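You operate a simulated robot arm through the tools that you are given. There is no shell and no other tool.

You are at the controls of a simulated robot arm. One attempt, no reset.

## Task
Flush the red nozzle till the tube runs clear, then put it back.
Fine: stand it in the flush pocket, open the valve, pump, and shut the valve before lifting it out. Set down upright: what you pick out.

The check looks at the end state, three seconds after you hand in, the way a careful person would. Anything else that was tipped, shoved, dropped, spilled or broken makes it a failure.

## Robot
A 6-joint arm with a two-finger parallel gripper, fixed in place. Base frame: the origin is at the foot of the arm, x ahead of it, y to its left, z up; the work surface is at about z = 856. Readings come in mm, rad, newtons and seconds.
With the tool pointing down near the work surface it reaches from about 300 to 660 mm from the base axis. Its first joint turns from -2.007 to 2.007 rad. Payload 3.43 kg.
Tool frame: the origin (TCP) lies between the finger pads and is the grasp point; the fingertips stand 34 mm ahead of it; z points along the fingers, y is the line along which they close. The gripper opens to 128 mm. The fingers are 24 mm wide and 12 mm thick; the gripper's body (48 by 130 mm) begins 96 mm behind the TCP.
Orientation is told as [roll, pitch, yaw] about the base's x, y, z axes, in that order, counted from this pose: with the fingers straight down and closing along the base's y, the tool's x points along the base's -x, its y along +y and its z along -z.

## Interface
- The arm moves only by the tool nudge_tool. Its argument "increments" is a list of rows, each a list of 7 numbers: the shift along the base's x, y, z in units of 250 mm (1.0 is 250 mm), then the turn, a rotation vector about the base's x, y, z in units of 45 degrees (1.0 is 45 degrees), then the gripper command, from -1 (shut) to 1 (fully open), values between in proportion. In form: [[dx, dy, dz, rx, ry, rz, claw], ...]. A call has 1 to 20 rows; each row is the pose to reach, as a shift and turn from the pose commanded when the call began. A call with a number of a shift or a turn outside -1 to 1 is refused whole. Rows are played at 5 a second. More than 50 mm and 0.15 rad between two rows, or a gripper value outside its range, and nothing of the call is played. Where a pose cannot be reached the arm comes as near as it can. A force on the tool above 40 N (or 10 N above the force at the start of the call, whichever is more), or a blocked arm, ends the call early, and 0.2 s more pass. Each finger travels about 153 mm/s and halts on what it meets, pressing with about 21 N; the grip force reading is that of the motor and also rises with nothing between the fingers. The clock runs only during rows and for 0.2 s after the last one: add rows that repeat a pose to give the fingers time. It gives the time, the measured TCP pose, the force on the tool (base axes), the opening and the grip force at its end, in the units of the frame above (readings bear some noise), with the torque about the TCP (base axes, N m) and any sound that the robot's microphone picked up.
- Cameras (640 x 400 px; columns grow to the right, rows downward): "scene" is fixed at [400.6, 649.1, 1456.9]; the picture's right is [-1.00, -0.00, 0.00], its down [-0.00, 0.64, -0.77] and it looks along [0.00, -0.77, -0.64] (base axes); focal length 350 px, centre (320, 200). "wrist" rides on the gripper at [76, -11, -160] in the tool frame; the picture's right is [0.15, 0.99, 0.00], its down [-0.88, 0.13, -0.46] and it looks along [-0.45, 0.07, 0.89] (tool axes); focal length 234 px, centre (320, 200). There is no depth. A picture from a camera that has moved, and an enlarged one, comes with that camera's place and axes in the base frame and with its lens.
- grab_frame(camera): a new picture of that camera. The clock stands still meanwhile.
- slide_trunk(by): slides the trunk up (or, below 0, down) by that many mm; the arm rides with it, the base frame stays. It gives what a move gives, with no picture.
- enlarge(camera, box): a new picture of the part [left, top, right, bottom] of that camera's present view, enlarged. The clock stands still meanwhile.
- close_job(): hands the job in; it is judged then, once.

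Nothing tells you positions but the pictures and the camera data. Unless the task says otherwise, let go and move clear before handing in.

The tools are called after "Call:" by a JSON object that holds its "method" and its "body". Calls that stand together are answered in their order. nudge_tool: Moves the arm, as the interface text tells. Its arguments: {"type":"object","properties":{"increments":{"type":"array","items":{"type":"array","items":{"type":"number"}}}},"required":["increments"]} The other tools are called the same way: slide_trunk (by) slides the trunk up or down; grab_frame (camera) takes a picture; enlarge (camera, box) takes an enlarged picture of a part of a camera's view; close_job () hands the job in.

At the start:

```text
t: 0.0
tcp_pos: [323.0, 299.0, 1223.0]
tcp_rot: [-0.001, 0.001, 0.0]
force: [-0.9, -0.8, -0.5]
torque: [0.01, 0.02, 0.01]
opening: 127.7
gripper_force: 0.0
trunk travel left (down, up): [-900.0, 90.0]
```

scene: 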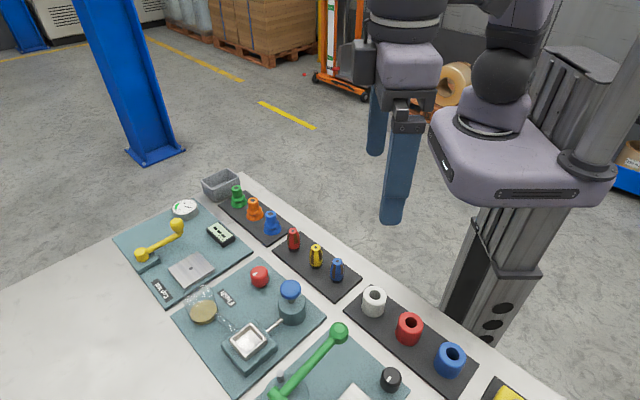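
wrist: 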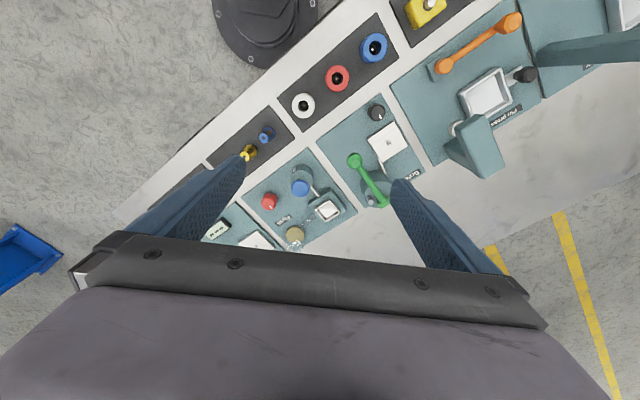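

I see a bench with several stations: a "flush" station with a square pocket, a blue knob (valve or pump), a red knob, a jar, and a rack of small nozzles (red, yellow, blue). I'll enlarge the pictures to find out which parts are which.

Call:
{"method": "enlarge", "body": {"camera": "scene", "box": [160, 210, 360, 400]}}

Call:
{"method": "enlarge", "body": {"camera": "scene", "box": [100, 160, 260, 310]}}

Call:
{"method": "enlarge", "body": {"camera": "wrist", "box": [180, 90, 440, 260]}}

Call:
{"method": "enlarge", "body": {"camera": "scene", "box": [260, 210, 380, 310]}}

```text
2.11 times, centred on (260, 305) of scene
camera zoom: at [400.6, 649.1, 1456.9], right [-1.0, 0.0, 0.0], down [0.0, 0.64, -0.77], along [0.0, -0.77, -0.64], focal length 736 px, centre (446, -21)
```

zoom: 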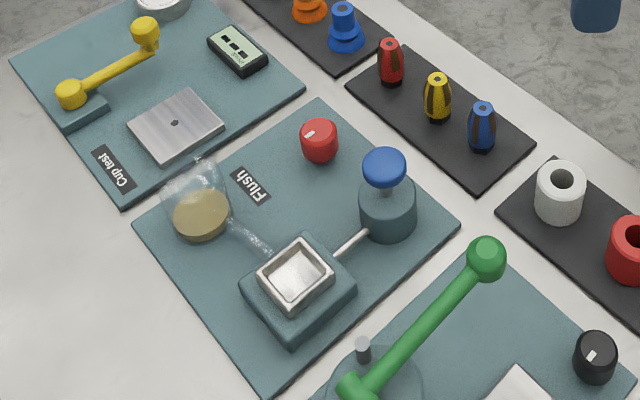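

```text
2.67 times, centred on (180, 235) of scene
camera zoom: at [400.6, 649.1, 1456.9], right [-1.0, 0.0, 0.0], down [0.0, 0.64, -0.77], along [0.0, -0.77, -0.64], focal length 932 px, centre (693, 107)
```

zoom: 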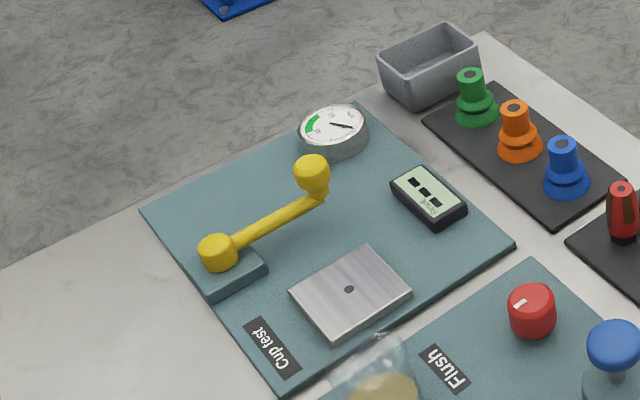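

```text
2.35 times, centred on (310, 175) of wrist
camera zoom: at [246.9, 286.9, 1383.1], right [-0.15, 0.99, 0.0], down [0.88, 0.13, 0.46], along [0.45, 0.07, -0.89], focal length 551 px, centre (344, 259)
```

zoom: 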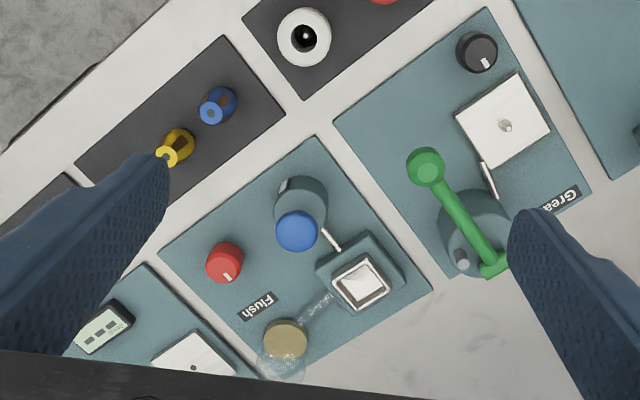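

```text
4.00 times, centred on (320, 260) of scene
camera zoom: at [400.6, 649.1, 1456.9], right [-1.0, 0.0, 0.0], down [0.0, 0.64, -0.77], along [0.0, -0.77, -0.64], focal length 1398 px, centre (320, -40)
```

zoom: 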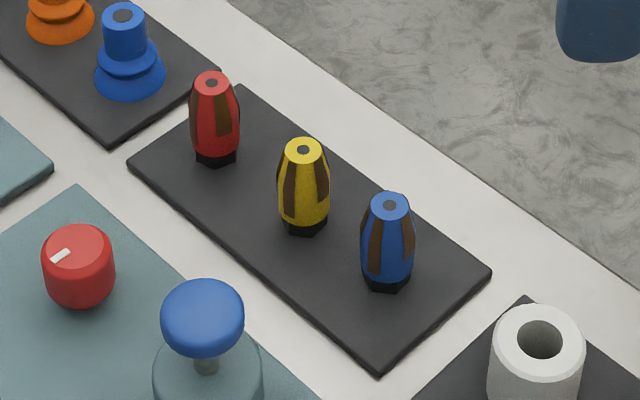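

The flush station has a pocket with a clear tube to the jar, a red valve knob with a white mark, and a blue pump. The nozzle tray (red, yellow, blue) sits nearer the arm, with red at about (459, 116). I'll move the wrist camera over the flush station for a closer look.

Call:
{"method": "nudge_tool", "body": {"increments": [[0.06, -0.04, -0.08, 0, 0, 0, 1], [0.12, -0.08, -0.16, 0, 0, 0, 1], [0.18, -0.12, -0.24, 0, 0, 0, 1], [0.24, -0.16, -0.32, 0, 0, 0, 1], [0.308, -0.196, -0.4, 0, 0, 0, 1], [0.308, -0.196, -0.4, 0, 0, 0, 1]]}}

```text
t: 1.4
tcp_pos: [400.8, 249.1, 1122.7]
tcp_rot: [0.001, -0.001, -0.001]
force: [-0.8, -0.3, -0.5]
torque: [-0.01, 0.02, 0.0]
opening: 128.1
gripper_force: 0.1
trunk travel left (down, up): [-900.0, 90.0]
```

The arm tracks well. I'll take wrist pictures from here.

Call:
{"method": "grab_frame", "body": {"camera": "wrist"}}

Call:
{"method": "grab_frame", "body": {"camera": "scene"}}

Call:
{"method": "enlarge", "body": {"camera": "wrist", "box": [220, 120, 420, 250]}}

```text
taken
camera wrist: at [324.2, 238.1, 1283.3], right [-0.15, 0.99, 0.0], down [0.88, 0.13, 0.46], along [0.45, 0.07, -0.89], focal length 234 px, centre (320, 200)
```

wrist: 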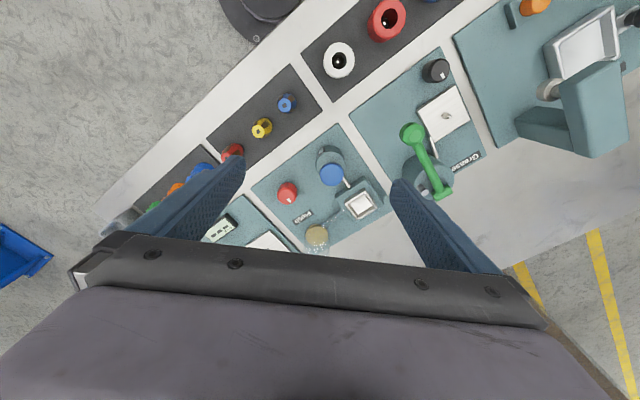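

```text
taken
```

scene: 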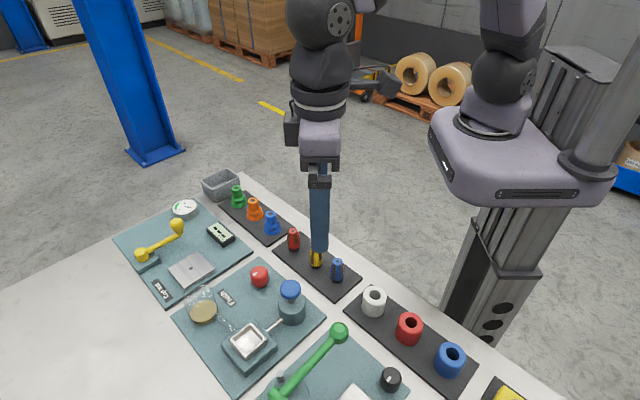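

```text
3.08 times, centred on (320, 185) of wrist
camera zoom: at [324.2, 238.1, 1283.3], right [-0.15, 0.99, 0.0], down [0.88, 0.13, 0.46], along [0.45, 0.07, -0.89], focal length 720 px, centre (320, 246)
```

zoom: 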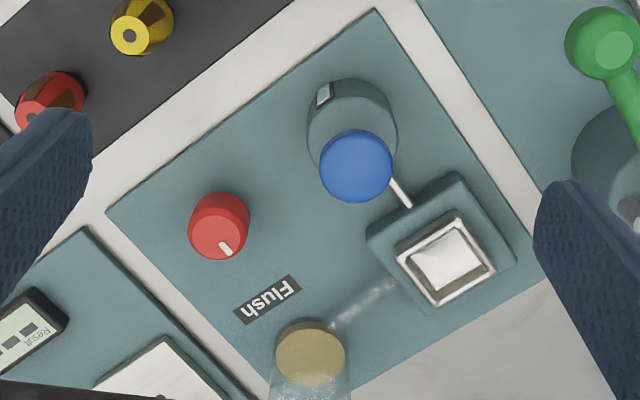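

The wrist view confirms the layout: the knob is at about (520, 206), the pocket at about (521, 352) and the pump at about (450, 274). I'll zoom in tighter to read the valve mark, pocket and nozzles.

Call:
{"method": "enlarge", "body": {"camera": "wrist", "box": [270, 170, 310, 195]}}

Call:
{"method": "enlarge", "body": {"camera": "wrist", "box": [310, 140, 390, 225]}}

Call:
{"method": "enlarge", "body": {"camera": "scene", "box": [180, 260, 320, 360]}}

Call:
{"method": "enlarge", "body": {"camera": "scene", "box": [240, 255, 280, 295]}}

```text
16.00 times, centred on (290, 182) of wrist
camera zoom: at [324.2, 238.1, 1283.3], right [-0.15, 0.99, 0.0], down [0.88, 0.13, 0.46], along [0.45, 0.07, -0.89], focal length 3747 px, centre (800, 480)
```

zoom: 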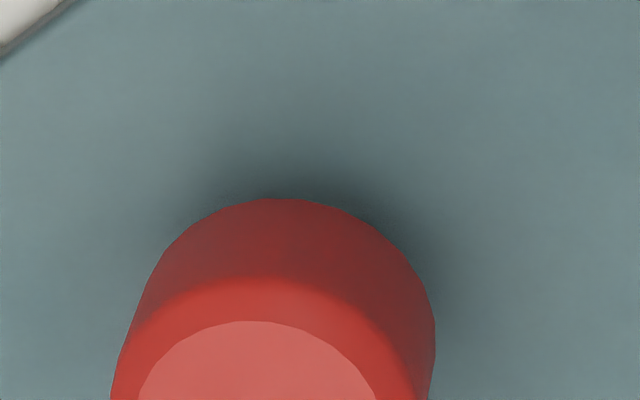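

```text
4.71 times, centred on (350, 182) of wrist
camera zoom: at [324.2, 238.1, 1283.3], right [-0.15, 0.99, 0.0], down [0.88, 0.13, 0.46], along [0.45, 0.07, -0.89], focal length 1102 px, centre (179, 282)
```

zoom: 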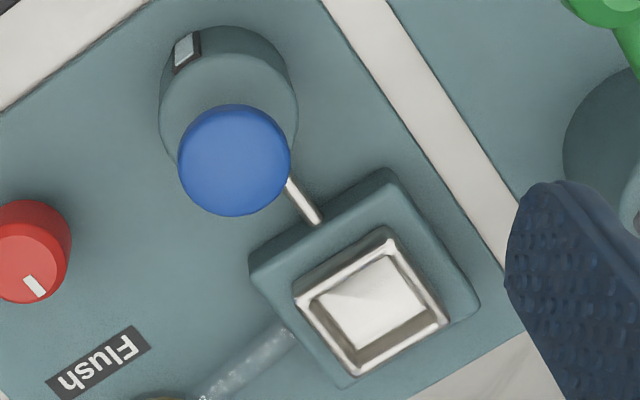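

```text
4.00 times, centred on (250, 310) of scene
camera zoom: at [400.6, 649.1, 1456.9], right [-1.0, 0.0, 0.0], down [0.0, 0.64, -0.77], along [0.0, -0.77, -0.64], focal length 1398 px, centre (600, -240)
```

zoom: 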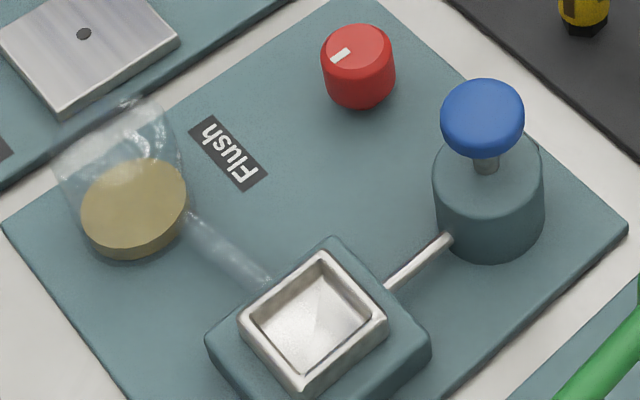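

```text
10.00 times, centred on (260, 275) of scene
camera zoom: at [400.6, 649.1, 1456.9], right [-1.0, 0.0, 0.0], down [0.0, 0.64, -0.77], along [0.0, -0.77, -0.64], focal length 3495 px, centre (920, -550)
```

zoom: 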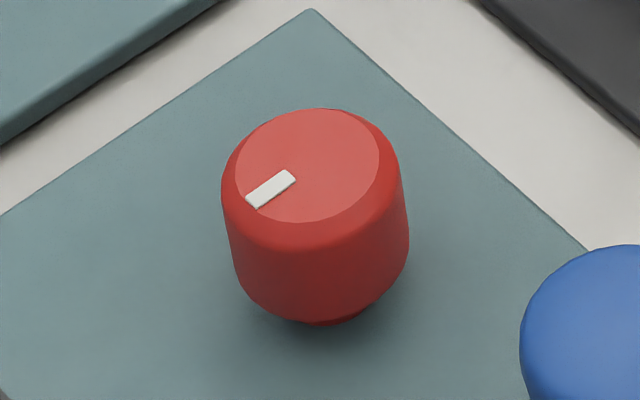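

The mat is turned about 45° and the valve mark points along the mat axis, at about +45°. The pocket rim is near (521.6, 348.4, 893), the pump cap near (452, 277, 940), and the knob top near (522, 210, 900). Next I'll hover over the red nozzle with yaw -45° so the fingers close across the row.

Call:
{"method": "nudge_tool", "body": {"increments": [[0.029, -0.067, -0.05, 0, 0, -0.125, 1], [0.058, -0.133, -0.1, 0, 0, -0.25, 1], [0.087, -0.2, -0.15, 0, 0, -0.375, 1], [0.116, -0.266, -0.2, 0, 0, -0.5, 1], [0.145, -0.333, -0.25, 0, 0, -0.625, 1], [0.175, -0.4, -0.3, 0, 0, -0.75, 1], [0.204, -0.466, -0.35, 0, 0, -0.875, 1], [0.233, -0.532, -0.41, 0, 0, -1, 1], [0.233, -0.532, -0.41, 0, 0, -1, 1]]}}

Call:
{"method": "grab_frame", "body": {"camera": "wrist"}}

Call:
{"method": "grab_frame", "body": {"camera": "scene"}}

```text
t: 3.4
tcp_pos: [457.8, 115.1, 1020.6]
tcp_rot: [-0.001, 0.0, -0.786]
force: [-0.6, 1.0, 0.6]
torque: [-0.03, -0.01, 0.04]
opening: 128.0
gripper_force: 0.1
trunk travel left (down, up): [-900.0, 90.0]
```

```text
taken
camera wrist: at [395.8, 160.9, 1180.4], right [0.6, 0.8, 0.0], down [0.71, -0.53, 0.46], along [0.37, -0.27, -0.89], focal length 234 px, centre (320, 200)
```

wrist: 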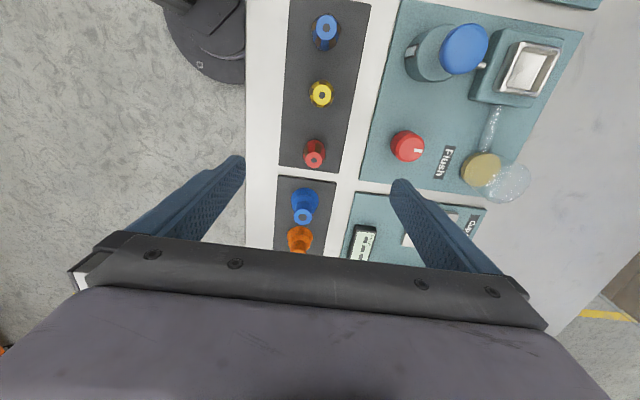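

```text
taken
```

scene: 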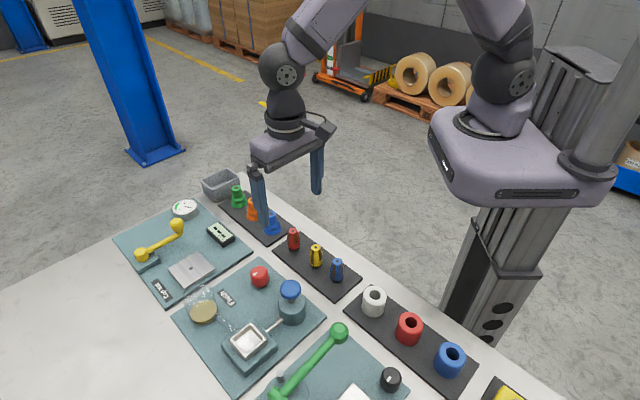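

The gripper is above the red nozzle and the row runs along the tool's x axis as intended. I'll zoom in to locate it precisely.

Call:
{"method": "enlarge", "body": {"camera": "wrist", "box": [270, 80, 390, 180]}}

Call:
{"method": "enlarge", "body": {"camera": "wrist", "box": [380, 20, 580, 210]}}

Call:
{"method": "enlarge", "body": {"camera": "scene", "box": [270, 215, 350, 285]}}

```text
4.00 times, centred on (330, 130) of wrist
camera zoom: at [395.8, 160.9, 1180.4], right [0.6, 0.8, 0.0], down [0.71, -0.53, 0.46], along [0.37, -0.27, -0.89], focal length 937 px, centre (280, 480)
```

zoom: 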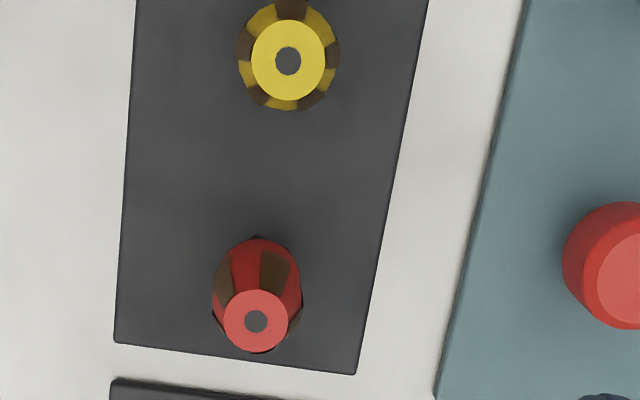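

```text
2.11 times, centred on (480, 115) of wrist
camera zoom: at [395.8, 160.9, 1180.4], right [0.6, 0.8, 0.0], down [0.71, -0.53, 0.46], along [0.37, -0.27, -0.89], focal length 493 px, centre (-17, 379)
```

zoom: 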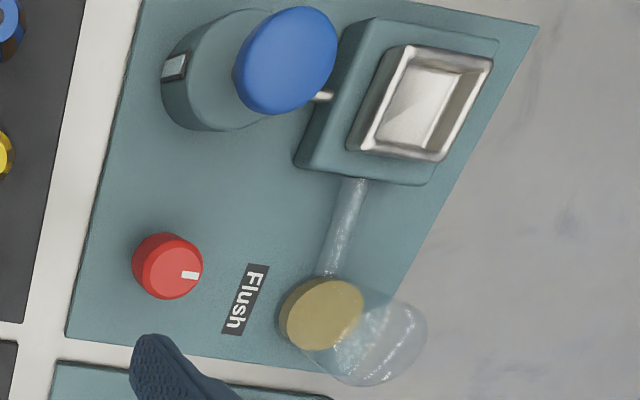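

```text
5.71 times, centred on (310, 250) of scene
camera zoom: at [400.6, 649.1, 1456.9], right [-1.0, 0.0, 0.0], down [0.0, 0.64, -0.77], along [0.0, -0.77, -0.64], focal length 1997 px, centre (377, -86)
```

zoom: 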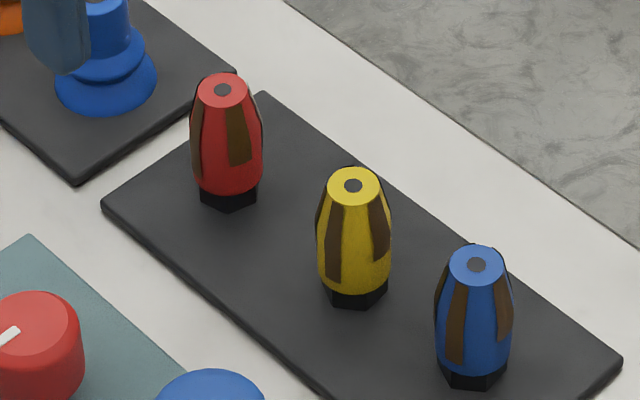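

The two views agree: the red nozzle stands at about (459, 106), with its top near z=920. I'll centre on it and come down to just above its top, then look again.

Call:
{"method": "nudge_tool", "body": {"increments": [[0.0, -0.018, -0.06, 0, 0, 0, 1], [0.004, -0.036, -0.12, 0, 0, 0, 1], [0.004, -0.036, -0.18, 0, 0, 0, 1], [0.004, -0.036, -0.24, 0, 0, 0, 1], [0.004, -0.036, -0.24, 0, 0, 0, 1]]}}

Call:
{"method": "grab_frame", "body": {"camera": "wrist"}}

Call:
{"method": "enlarge", "body": {"camera": "wrist", "box": [270, 100, 390, 200]}}

Call:
{"method": "enlarge", "body": {"camera": "scene", "box": [240, 190, 360, 290]}}

```text
t: 4.6
tcp_pos: [458.6, 106.9, 960.1]
tcp_rot: [0.0, -0.001, -0.785]
force: [-0.6, -0.2, 0.3]
torque: [0.05, 0.03, -0.01]
opening: 127.9
gripper_force: 0.0
trunk travel left (down, up): [-900.0, 90.0]
```

```text
taken
camera wrist: at [397.0, 152.3, 1120.4], right [0.6, 0.8, 0.0], down [0.71, -0.53, 0.46], along [0.37, -0.27, -0.89], focal length 234 px, centre (320, 200)
```

wrist: 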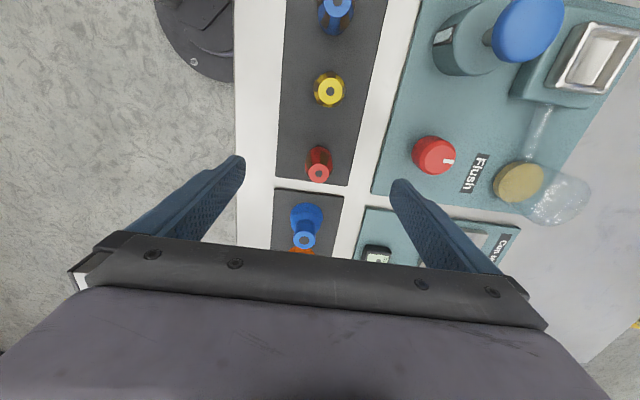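

```text
4.00 times, centred on (330, 150) of wrist
camera zoom: at [397.0, 152.3, 1120.4], right [0.6, 0.8, 0.0], down [0.71, -0.53, 0.46], along [0.37, -0.27, -0.89], focal length 937 px, centre (280, 400)
```

zoom: 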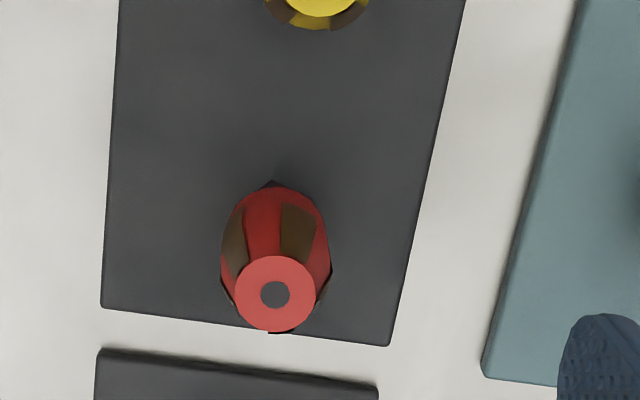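

```text
4.00 times, centred on (300, 240) of scene
camera zoom: at [400.6, 649.1, 1456.9], right [-1.0, 0.0, 0.0], down [0.0, 0.64, -0.77], along [0.0, -0.77, -0.64], focal length 1398 px, centre (400, 40)
```

zoom: 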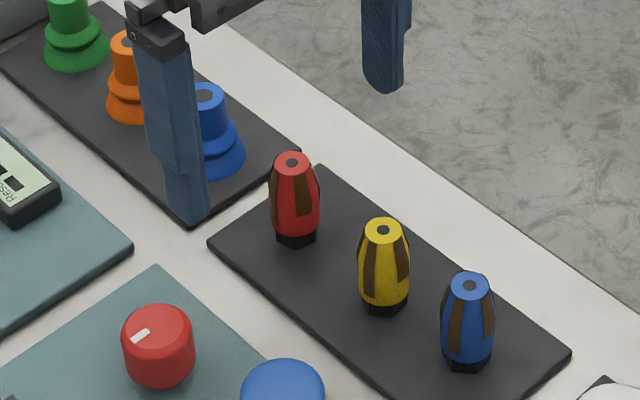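

The gripper is centred on the red nozzle to within about 1 mm. Before I choose a grip height I want the pocket's depth, so I'll enlarge it from here.

Call:
{"method": "enlarge", "body": {"camera": "wrist", "box": [500, 10, 640, 100]}}

Call:
{"method": "enlarge", "body": {"camera": "scene", "box": [215, 310, 285, 375]}}

Call:
{"method": "enlarge", "body": {"camera": "scene", "box": [280, 220, 310, 255]}}

```text
4.44 times, centred on (570, 55) of wrist
camera zoom: at [397.0, 152.3, 1120.4], right [0.6, 0.8, 0.0], down [0.71, -0.53, 0.46], along [0.37, -0.27, -0.89], focal length 1041 px, centre (-791, 844)
```

zoom: 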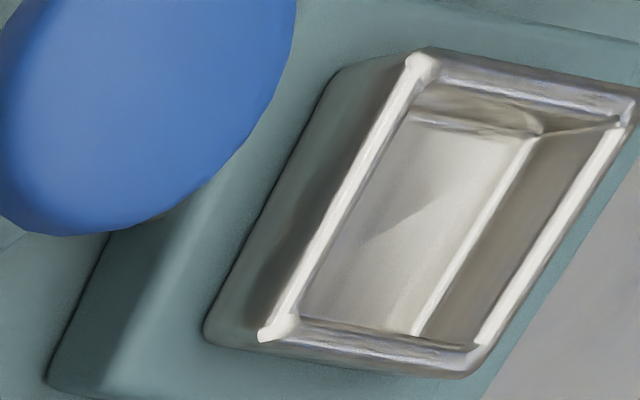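

```text
6.15 times, centred on (250, 342) of scene
camera zoom: at [400.6, 649.1, 1456.9], right [-1.0, 0.0, 0.0], down [0.0, 0.64, -0.77], along [0.0, -0.77, -0.64], focal length 2151 px, centre (751, -677)
```

zoom: 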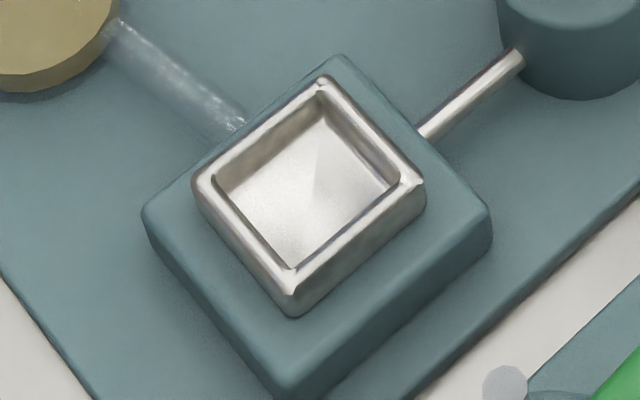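

```text
11.43 times, centred on (295, 238) of scene
camera zoom: at [400.6, 649.1, 1456.9], right [-1.0, 0.0, 0.0], down [0.0, 0.64, -0.77], along [0.0, -0.77, -0.64], focal length 3994 px, centre (606, -229)
```

zoom: 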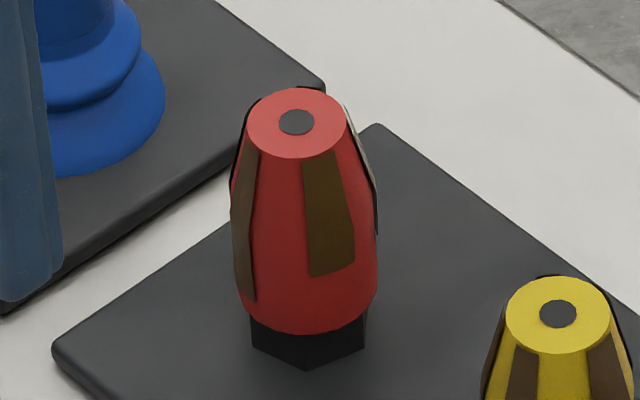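

The pocket is about 17 mm deep with an inner width of about 36 mm, and the nozzle is about 57 mm tall and 28 mm wide. I'll grip with the fingertips about 21 mm above its base (TCP z≈917) so they clear the pocket rim later.

Call:
{"method": "nudge_tool", "body": {"increments": [[0.001, -0.004, -0.04, 0, 0, 0, 1], [0.002, -0.006, -0.08, 0, 0, 0, 1], [0.002, -0.006, -0.12, 0, 0, 0, 1], [0.002, -0.006, -0.16, 0, 0, 0, 1], [0.002, -0.006, -0.172, 0, 0, 0, 1], [0.002, -0.006, -0.172, 0, 0, 0, 0.2], [0.002, -0.006, -0.172, 0, 0, 0, 0.0], [0.002, -0.006, -0.172, 0, 0, 0, -0.1]]}}

Call:
{"method": "grab_frame", "body": {"camera": "wrist"}}

Call:
{"method": "enlarge", "body": {"camera": "scene", "box": [240, 190, 360, 290]}}

```text
t: 6.4
tcp_pos: [459.6, 106.3, 918.3]
tcp_rot: [0.0, 0.0, -0.786]
force: [-0.8, 0.4, 0.4]
torque: [0.02, 0.02, -0.01]
opening: 57.5
gripper_force: 0.0
trunk travel left (down, up): [-900.0, 90.0]
```

```text
taken
camera wrist: at [397.9, 151.3, 1077.3], right [0.6, 0.8, 0.0], down [0.72, -0.53, 0.46], along [0.37, -0.27, -0.89], focal length 234 px, centre (320, 200)
```

wrist: 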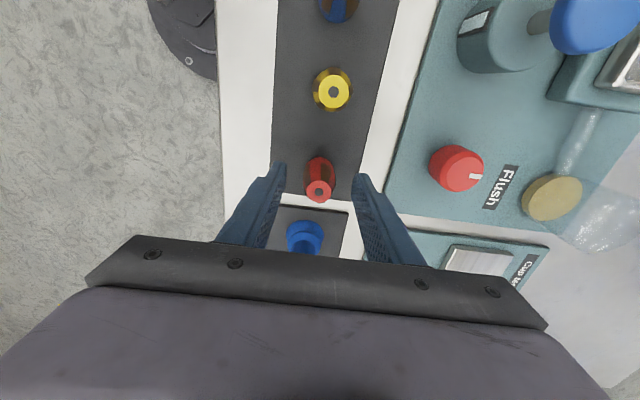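

```text
4.00 times, centred on (300, 240) of scene
camera zoom: at [400.6, 649.1, 1456.9], right [-1.0, 0.0, 0.0], down [0.0, 0.64, -0.77], along [0.0, -0.77, -0.64], focal length 1398 px, centre (400, 40)
```

zoom: 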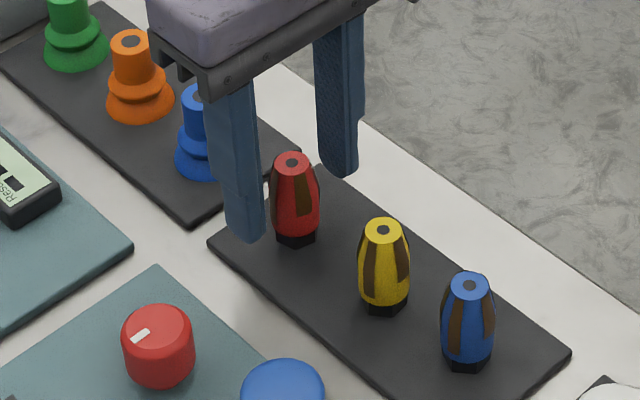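

The nozzle top sits right at the grasp point between the fingers. I'll close the gripper now, after noting the return pose as TCP (459.5, 106.2), yaw -45°.

Call:
{"method": "nudge_tool", "body": {"increments": [[0, 0, 0, 0, 0, 0, -0.3], [0, 0, 0, 0, 0, 0, -0.5], [0, 0, 0, 0, 0, 0, -0.7], [0, 0, 0, 0, 0, 0, -0.85], [0, 0, 0, 0, 0, 0, -0.85]]}}

Call:
{"method": "enlarge", "body": {"camera": "scene", "box": [240, 190, 360, 290]}}

Call:
{"method": "grab_frame", "body": {"camera": "wrist"}}

```text
t: 7.6
tcp_pos: [460.9, 106.9, 917.6]
tcp_rot: [-0.001, 0.001, -0.785]
force: [0.5, -0.5, -0.3]
torque: [0.01, -0.03, -0.02]
opening: 26.5
gripper_force: 20.9
trunk travel left (down, up): [-900.0, 90.0]
```

```text
4.00 times, centred on (300, 240) of scene
camera zoom: at [400.6, 649.1, 1456.9], right [-1.0, 0.0, 0.0], down [0.0, 0.64, -0.77], along [0.0, -0.77, -0.64], focal length 1398 px, centre (400, 40)
```

zoom: 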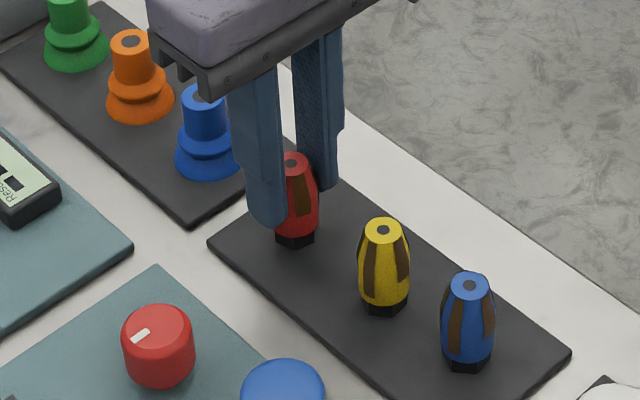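

```text
taken
camera wrist: at [397.9, 151.3, 1077.3], right [0.6, 0.8, 0.0], down [0.72, -0.53, 0.46], along [0.37, -0.27, -0.89], focal length 234 px, centre (320, 200)
```

wrist: 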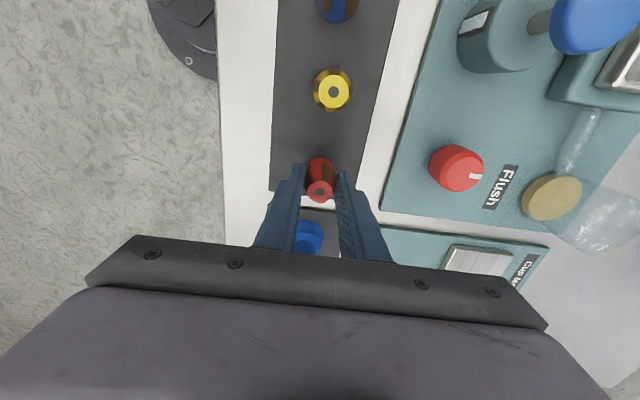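

The nozzle is gripped at 26.5 mm. I'll lift it straight up and check that it hangs upright.

Call:
{"method": "nudge_tool", "body": {"increments": [[0, 0, 0.03, 0, 0, 0, -0.85], [0, 0, 0.1, 0, 0, 0, -0.85], [0, 0, 0.2, 0, 0, 0, -0.85], [0, 0, 0.3, 0, 0, 0, -0.85], [0, 0, 0.4, 0, 0, 0, -0.85], [0, 0, 0.45, 0, 0, 0, -0.85], [0, 0, 0.45, 0, 0, 0, -0.85]]}}

Call:
{"method": "enlarge", "body": {"camera": "scene", "box": [240, 160, 380, 290]}}

Call:
{"method": "grab_frame", "body": {"camera": "wrist"}}

```text
t: 9.2
tcp_pos: [459.6, 106.2, 1029.9]
tcp_rot: [0.0, 0.0, -0.785]
force: [-0.4, -0.3, -1.6]
torque: [0.02, -0.01, 0.03]
opening: 26.4
gripper_force: 20.8
trunk travel left (down, up): [-900.0, 90.0]
```

```text
3.08 times, centred on (310, 225) of scene
camera zoom: at [400.6, 649.1, 1456.9], right [-1.0, 0.0, 0.0], down [0.0, 0.64, -0.77], along [0.0, -0.77, -0.64], focal length 1075 px, centre (351, 123)
```

zoom: 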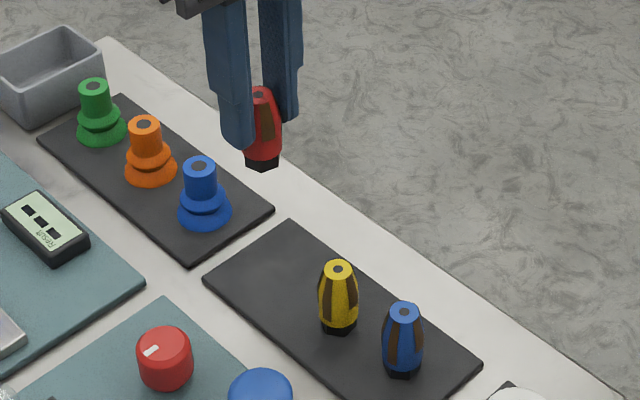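

```text
taken
camera wrist: at [398.0, 151.6, 1190.1], right [0.6, 0.8, 0.0], down [0.72, -0.53, 0.46], along [0.37, -0.27, -0.89], focal length 234 px, centre (320, 200)
```

wrist: 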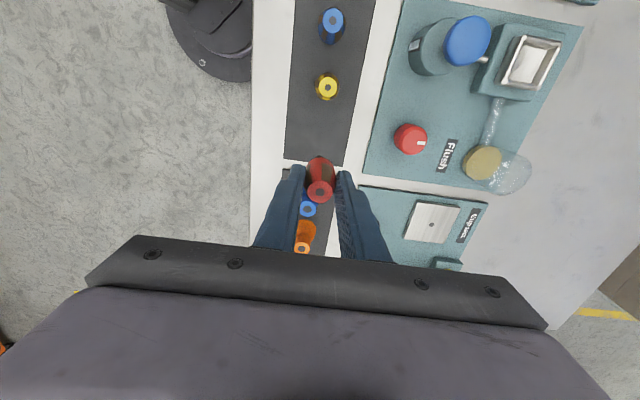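

The nozzle came up upright. I'll now carry it over the pocket area at a safe height.

Call:
{"method": "nudge_tool", "body": {"increments": [[0.025, 0.096, 0, 0, 0, 0, -0.85], [0.05, 0.192, 0, 0, 0, 0, -0.85], [0.075, 0.288, 0, 0, 0, 0, -0.85], [0.1, 0.384, 0, 0, 0, 0, -0.85], [0.125, 0.48, 0, 0, 0, 0, -0.85], [0.149, 0.576, 0, 0, 0, 0, -0.85], [0.174, 0.672, 0, 0, 0, 0, -0.85], [0.199, 0.768, 0, 0, 0, 0, -0.85], [0.223, 0.864, 0, 0, 0, 0, -0.85], [0.247, 0.958, 0, 0, 0, 0, -0.85], [0.247, 0.958, 0, 0, 0, 0, -0.85]]}}

Call:
{"method": "grab_frame", "body": {"camera": "wrist"}}

Call:
{"method": "grab_frame", "body": {"camera": "scene"}}

```text
t: 11.6
tcp_pos: [521.6, 345.1, 1030.4]
tcp_rot: [0.0, -0.002, -0.786]
force: [0.3, -0.1, -1.4]
torque: [0.01, 0.04, 0.0]
opening: 26.3
gripper_force: 20.5
trunk travel left (down, up): [-900.0, 90.0]
```

```text
taken
camera wrist: at [459.1, 390.5, 1190.3], right [0.6, 0.8, 0.0], down [0.72, -0.53, 0.46], along [0.37, -0.27, -0.89], focal length 234 px, centre (320, 200)
```

wrist: 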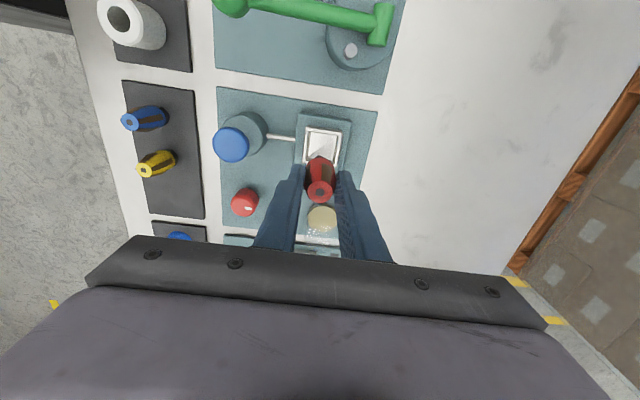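

```text
taken
```

scene: 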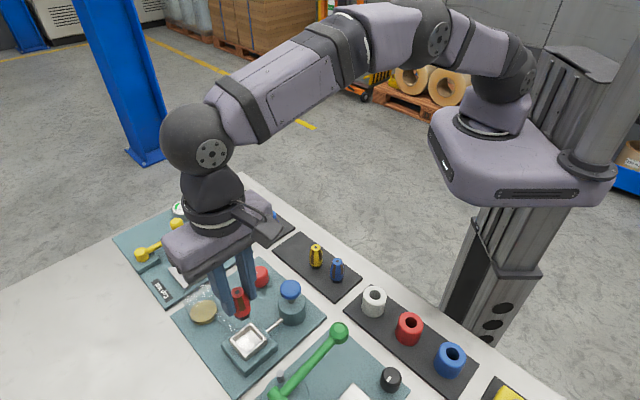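

The nozzle is now above the pocket. I'll zoom in to align it precisely.

Call:
{"method": "enlarge", "body": {"camera": "wrist", "box": [270, 100, 380, 210]}}

Call:
{"method": "enlarge", "body": {"camera": "scene", "box": [200, 270, 300, 380]}}

```text
3.64 times, centred on (325, 155) of wrist
camera zoom: at [459.1, 390.5, 1190.3], right [0.6, 0.8, 0.0], down [0.72, -0.53, 0.46], along [0.37, -0.27, -0.89], focal length 852 px, centre (302, 364)
```

zoom: 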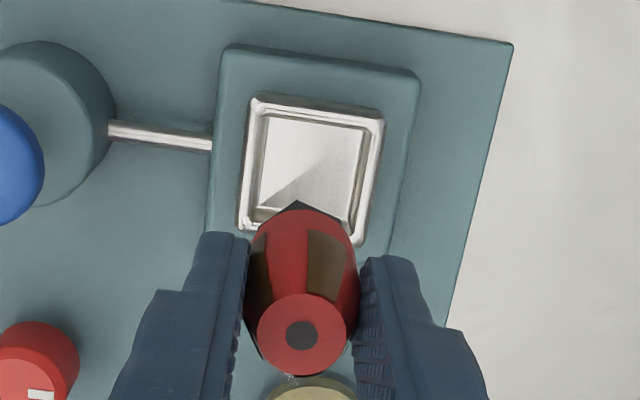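

```text
3.64 times, centred on (250, 325) of scene
camera zoom: at [400.6, 649.1, 1456.9], right [-1.0, 0.0, 0.0], down [0.0, 0.64, -0.77], along [0.0, -0.77, -0.64], focal length 1271 px, centre (574, -254)
```

zoom: 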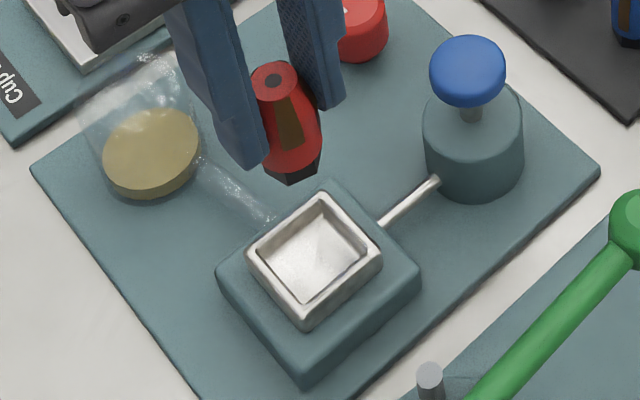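

The rim centre works out at about (522.4, 347), with the rim top near z=899 and the floor near z=882. I'll lower until the nozzle base is just at rim level, then check.

Call:
{"method": "nudge_tool", "body": {"increments": [[0.0036, 0.0044, -0.06, 0, 0, 0, -0.85], [0.0036, 0.0044, -0.12, 0, 0, 0, -0.85], [0.0036, 0.0044, -0.18, 0, 0, 0, -0.85], [0.0036, 0.0044, -0.24, 0, 0, 0, -0.85], [0.0036, 0.0044, -0.272, 0, 0, 0, -0.85], [0.0036, 0.0044, -0.272, 0, 0, 0, -0.85]]}}

Call:
{"method": "enlarge", "body": {"camera": "wrist", "box": [270, 100, 380, 210]}}

Call:
{"method": "enlarge", "body": {"camera": "scene", "box": [200, 270, 300, 380]}}

```text
t: 13.0
tcp_pos: [521.9, 347.0, 960.9]
tcp_rot: [0.0, -0.001, -0.786]
force: [0.6, -0.1, -0.5]
torque: [0.01, 0.02, -0.03]
opening: 26.5
gripper_force: 21.4
trunk travel left (down, up): [-900.0, 90.0]
```

```text
3.64 times, centred on (325, 155) of wrist
camera zoom: at [459.9, 392.1, 1121.6], right [0.6, 0.8, 0.0], down [0.72, -0.53, 0.46], along [0.37, -0.27, -0.89], focal length 852 px, centre (302, 364)
```

zoom: 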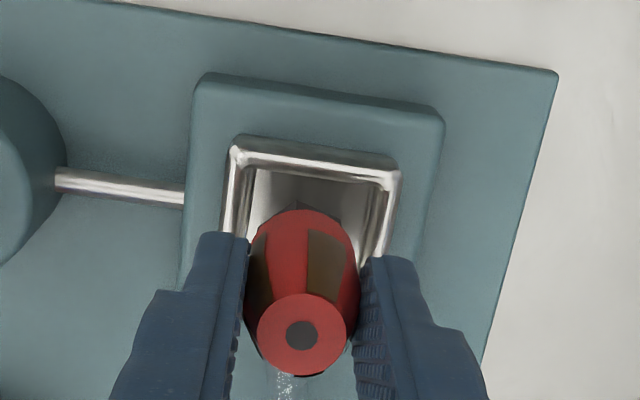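

```text
3.64 times, centred on (250, 325) of scene
camera zoom: at [400.6, 649.1, 1456.9], right [-1.0, 0.0, 0.0], down [0.0, 0.64, -0.77], along [0.0, -0.77, -0.64], focal length 1271 px, centre (574, -254)
```

zoom: 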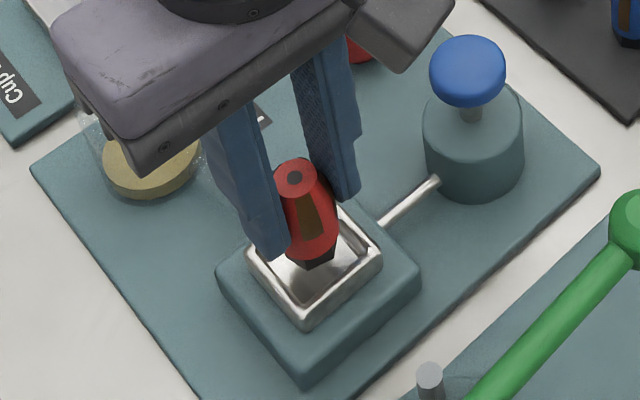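

The nozzle base is entering the pocket, well inside the rim. I'll shift about 1.5 mm in +y and lower slowly to the floor while watching the force.

Call:
{"method": "nudge_tool", "body": {"increments": [[0, 0.006, -0.02, 0, 0, 0, -0.85], [0, 0.006, -0.04, 0, 0, 0, -0.85], [0, 0.006, -0.056, 0, 0, 0, -0.85], [0, 0.006, -0.072, 0, 0, 0, -0.85], [0, 0.006, -0.072, 0, 0, 0, -0.85]]}}

Call:
{"method": "enlarge", "body": {"camera": "scene", "box": [220, 290, 290, 370]}}

Call:
{"method": "enlarge", "body": {"camera": "wrist", "box": [270, 110, 380, 210]}}

```text
t: 14.2
tcp_pos: [522.0, 347.1, 945.4]
tcp_rot: [0.003, 0.001, -0.785]
force: [0.3, -0.7, 7.4]
torque: [-0.02, 0.01, -0.01]
opening: 26.3
gripper_force: 20.9
trunk travel left (down, up): [-900.0, 90.0]
```

```text
5.00 times, centred on (255, 330) of scene
camera zoom: at [400.6, 649.1, 1456.9], right [-1.0, 0.0, 0.0], down [0.0, 0.64, -0.77], along [0.0, -0.77, -0.64], focal length 1747 px, centre (645, -450)
```

zoom: 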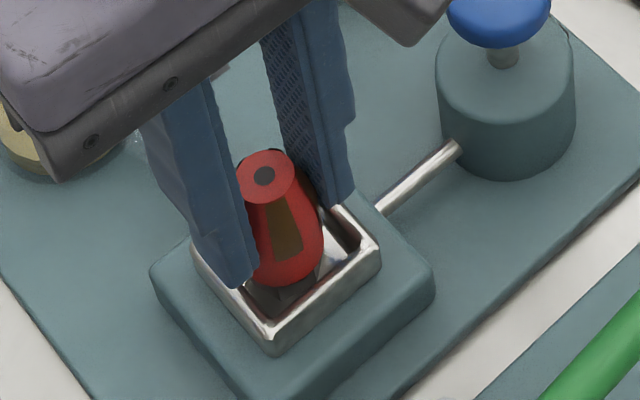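

```text
4.00 times, centred on (325, 160) of wrist
camera zoom: at [460.2, 393.3, 1105.2], right [0.6, 0.8, 0.0], down [0.71, -0.53, 0.46], along [0.37, -0.27, -0.89], focal length 937 px, centre (300, 360)
```

zoom: 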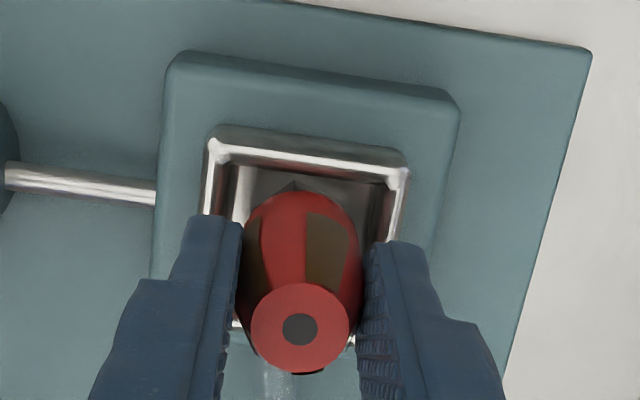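

The force rose to 7.4 N at z≈945, which matches the nozzle base resting on the pocket floor. I'll ease the load and open slowly, then check that it stands upright.

Call:
{"method": "nudge_tool", "body": {"increments": [[0, 0, 0.004, 0, 0, 0, -0.85], [0, 0, 0.004, 0, 0, 0, -0.55], [0, 0, 0.004, 0, 0, 0, -0.45], [0, 0, 0.004, 0, 0, 0, -0.35], [0, 0, 0.004, 0, 0, 0, -0.25], [0, 0, 0.004, 0, 0, 0, -0.25]]}}

Call:
{"method": "enlarge", "body": {"camera": "scene", "box": [220, 290, 290, 370]}}

Call:
{"method": "enlarge", "body": {"camera": "wrist", "box": [270, 110, 380, 210]}}

```text
t: 15.6
tcp_pos: [523.5, 348.7, 945.6]
tcp_rot: [0.001, 0.002, -0.786]
force: [0.0, -0.3, -1.2]
torque: [0.03, -0.01, -0.01]
opening: 47.9
gripper_force: 0.0
trunk travel left (down, up): [-900.0, 90.0]
```

```text
5.00 times, centred on (255, 330) of scene
camera zoom: at [400.6, 649.1, 1456.9], right [-1.0, 0.0, 0.0], down [0.0, 0.64, -0.77], along [0.0, -0.77, -0.64], focal length 1747 px, centre (645, -450)
```

zoom: 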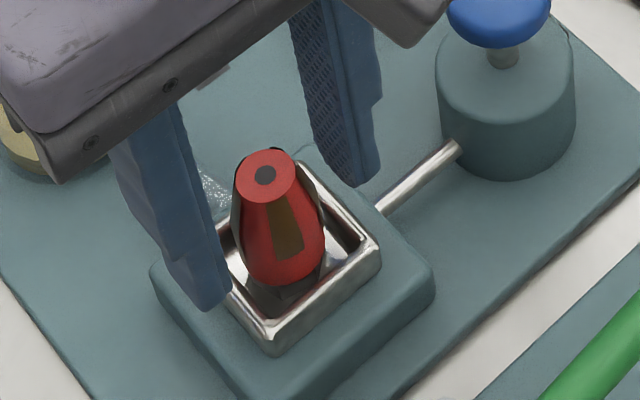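

```text
4.00 times, centred on (325, 160) of wrist
camera zoom: at [460.4, 393.5, 1105.0], right [0.6, 0.8, 0.0], down [0.72, -0.53, 0.46], along [0.37, -0.27, -0.89], focal length 937 px, centre (300, 360)
```

zoom: 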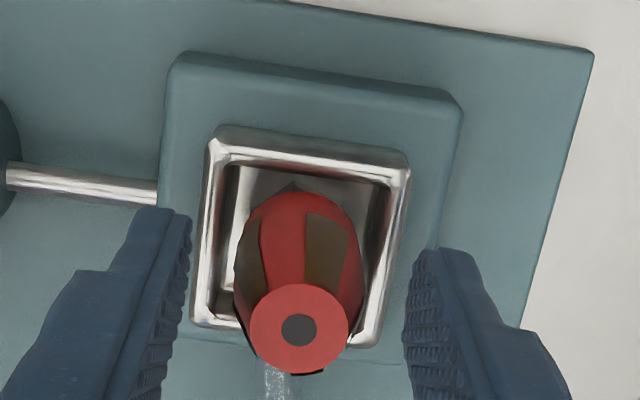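

The nozzle stands upright in the pocket and is free of the fingers. I'll lift clear and move to a hover over the red valve knob.

Call:
{"method": "nudge_tool", "body": {"increments": [[0, 0, 0.06, 0, 0, 0, -0.25], [0, 0, 0.14, 0, 0, 0, -0.25], [0, 0, 0.24, 0, 0, 0, -0.25], [0, 0, 0.34, 0, 0, 0, -0.25], [0, -0.1, 0.34, 0, 0, 0, -0.1], [0, -0.2, 0.34, 0, 0, 0, 0], [0, -0.3, 0.34, 0, 0, 0, 0.1], [0, -0.4, 0.34, 0, 0, 0, 0.2], [-0.002, -0.5, 0.34, 0, 0, 0, 0.25], [-0.004, -0.558, 0.34, 0, 0, 0, 0.25], [-0.004, -0.558, 0.34, 0, 0, 0, 0.25]]}}

Call:
{"method": "grab_frame", "body": {"camera": "wrist"}}

Call:
{"method": "enlarge", "body": {"camera": "wrist", "box": [270, 110, 370, 200]}}

Call:
{"method": "grab_frame", "body": {"camera": "scene"}}

```text
t: 18.0
tcp_pos: [521.1, 207.9, 1030.3]
tcp_rot: [0.0, -0.001, -0.783]
force: [-0.2, -0.2, 0.3]
torque: [-0.01, 0.02, 0.03]
opening: 80.2
gripper_force: 0.0
trunk travel left (down, up): [-900.0, 90.0]
```

```text
taken
camera wrist: at [459.5, 253.6, 1190.3], right [0.6, 0.8, 0.0], down [0.72, -0.53, 0.46], along [0.37, -0.27, -0.89], focal length 234 px, centre (320, 200)
```

wrist: 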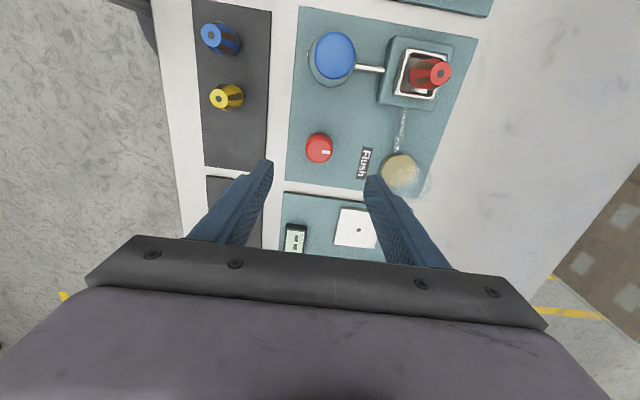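

```text
4.44 times, centred on (320, 155) of wrist
camera zoom: at [459.5, 253.6, 1190.3], right [0.6, 0.8, 0.0], down [0.72, -0.53, 0.46], along [0.37, -0.27, -0.89], focal length 1041 px, centre (320, 400)
```

zoom: 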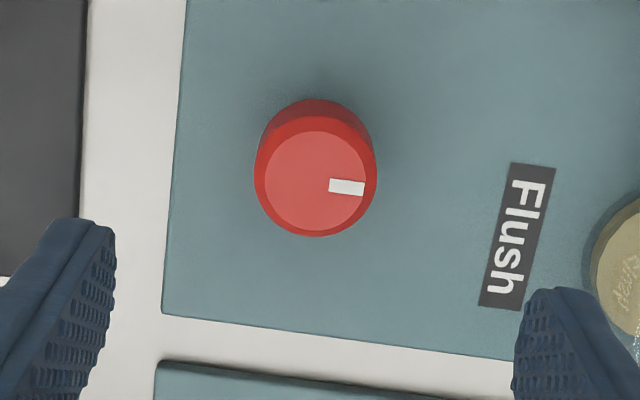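

```text
taken
```

scene: 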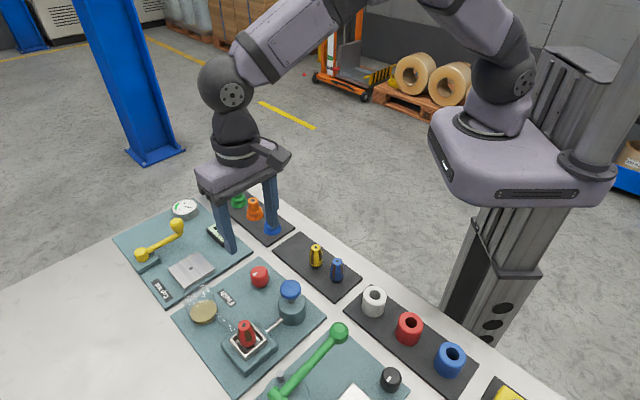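

The nozzle stands in the pocket, and the knob's white mark points along the +45° direction. I'll read the text on the jar, then centre over the knob and come lower.

Call:
{"method": "enlarge", "body": {"camera": "wrist", "box": [375, 140, 445, 210]}}

Call:
{"method": "enlarge", "body": {"camera": "wrist", "box": [300, 20, 460, 120]}}

Call:
{"method": "nudge_tool", "body": {"increments": [[0.004, -0.005, -0.08, 0, 0, 0, 0.25], [0.008, -0.0104, -0.16, 0, 0, 0, 0.25], [0.008, -0.0104, -0.24, 0, 0, 0, 0.25], [0.008, -0.0104, -0.32, 0, 0, 0, 0.25], [0.008, -0.0104, -0.32, 0, 0, 0, 0.25]]}}

Call:
{"method": "enlarge", "body": {"camera": "wrist", "box": [250, 110, 390, 210]}}

```text
5.71 times, centred on (410, 175) of wrist
camera zoom: at [459.5, 253.6, 1190.3], right [0.6, 0.8, 0.0], down [0.72, -0.53, 0.46], along [0.37, -0.27, -0.89], focal length 1338 px, centre (-194, 343)
```

zoom: 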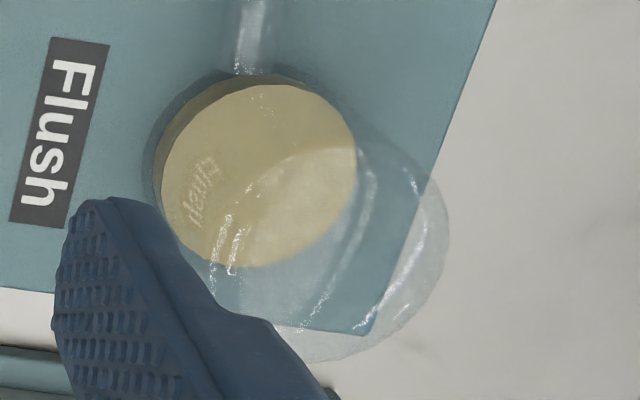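

```text
4.00 times, centred on (380, 70) of wrist
camera zoom: at [459.5, 253.6, 1190.3], right [0.6, 0.8, 0.0], down [0.72, -0.53, 0.46], along [0.37, -0.27, -0.89], focal length 937 px, centre (80, 720)
```

zoom: 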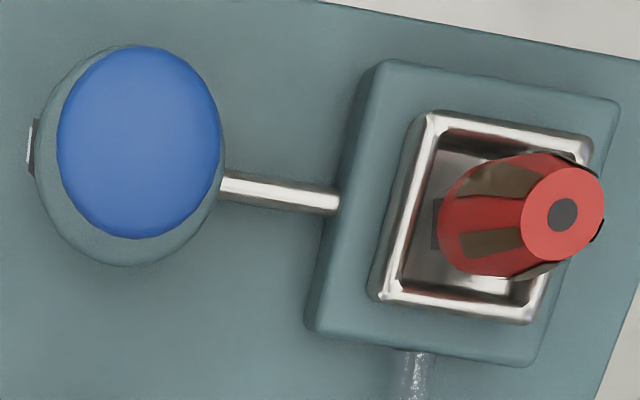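

```text
t: 19.2
tcp_pos: [522.8, 207.2, 951.1]
tcp_rot: [0.0, -0.002, -0.785]
force: [0.1, -0.2, 0.7]
torque: [0.02, 0.0, 0.01]
opening: 79.9
gripper_force: 0.1
trunk travel left (down, up): [-900.0, 90.0]
```

```text
4.00 times, centred on (320, 160) of wrist
camera zoom: at [461.3, 251.6, 1110.5], right [0.6, 0.8, 0.0], down [0.72, -0.53, 0.46], along [0.37, -0.27, -0.89], focal length 937 px, centre (320, 360)
```

zoom: 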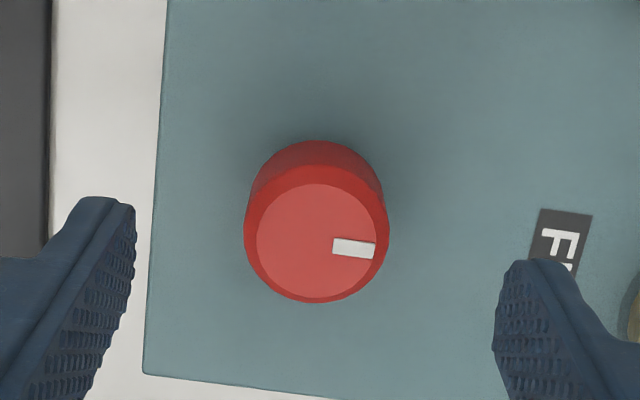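

I'm centred on the knob and its mark lines up with the finger closing direction. I'll descend to z≈908 and grip it.

Call:
{"method": "nudge_tool", "body": {"increments": [[0, 0, -0.06, 0, 0, 0, 0.25], [0, 0, -0.12, 0, 0, 0, 0.25], [0, 0, -0.168, 0, 0, 0, 0.1], [0, 0, -0.168, 0, 0, 0, -0.2], [0, 0, -0.168, 0, 0, 0, -0.4], [0, 0, -0.168, 0, 0, 0, -0.6], [0, 0, -0.168, 0, 0, 0, -0.7], [0, 0, -0.168, 0, 0, 0, -0.7]]}}

Call:
{"method": "enlarge", "body": {"camera": "wrist", "box": [250, 130, 390, 230]}}

Call:
{"method": "enlarge", "body": {"camera": "scene", "box": [180, 210, 330, 370]}}

```text
t: 21.0
tcp_pos: [523.2, 205.2, 908.7]
tcp_rot: [0.002, 0.0, -0.784]
force: [-3.4, -1.9, -2.2]
torque: [-0.18, -0.04, 0.0]
opening: 35.4
gripper_force: 44.7
trunk travel left (down, up): [-900.0, 90.0]
```

```text
4.00 times, centred on (320, 180) of wrist
camera zoom: at [461.1, 250.9, 1068.1], right [0.6, 0.8, 0.0], down [0.72, -0.53, 0.46], along [0.37, -0.27, -0.89], focal length 937 px, centre (320, 280)
```

zoom: 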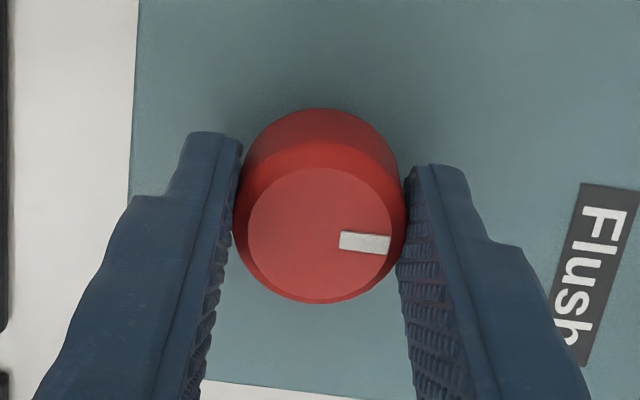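

```text
2.50 times, centred on (255, 290) of scene
camera zoom: at [400.6, 649.1, 1456.9], right [-1.0, 0.0, 0.0], down [0.0, 0.64, -0.77], along [0.0, -0.77, -0.64], focal length 874 px, centre (482, -25)
```

zoom: 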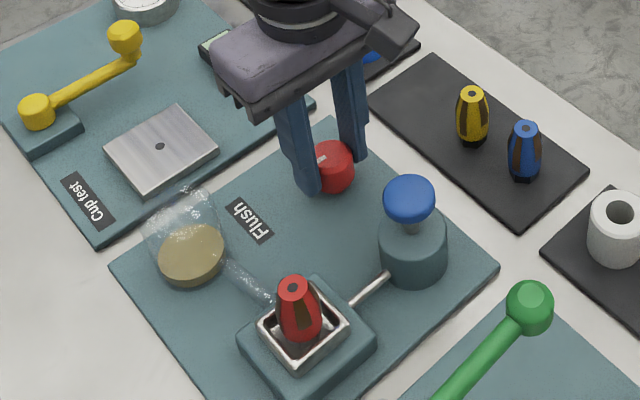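

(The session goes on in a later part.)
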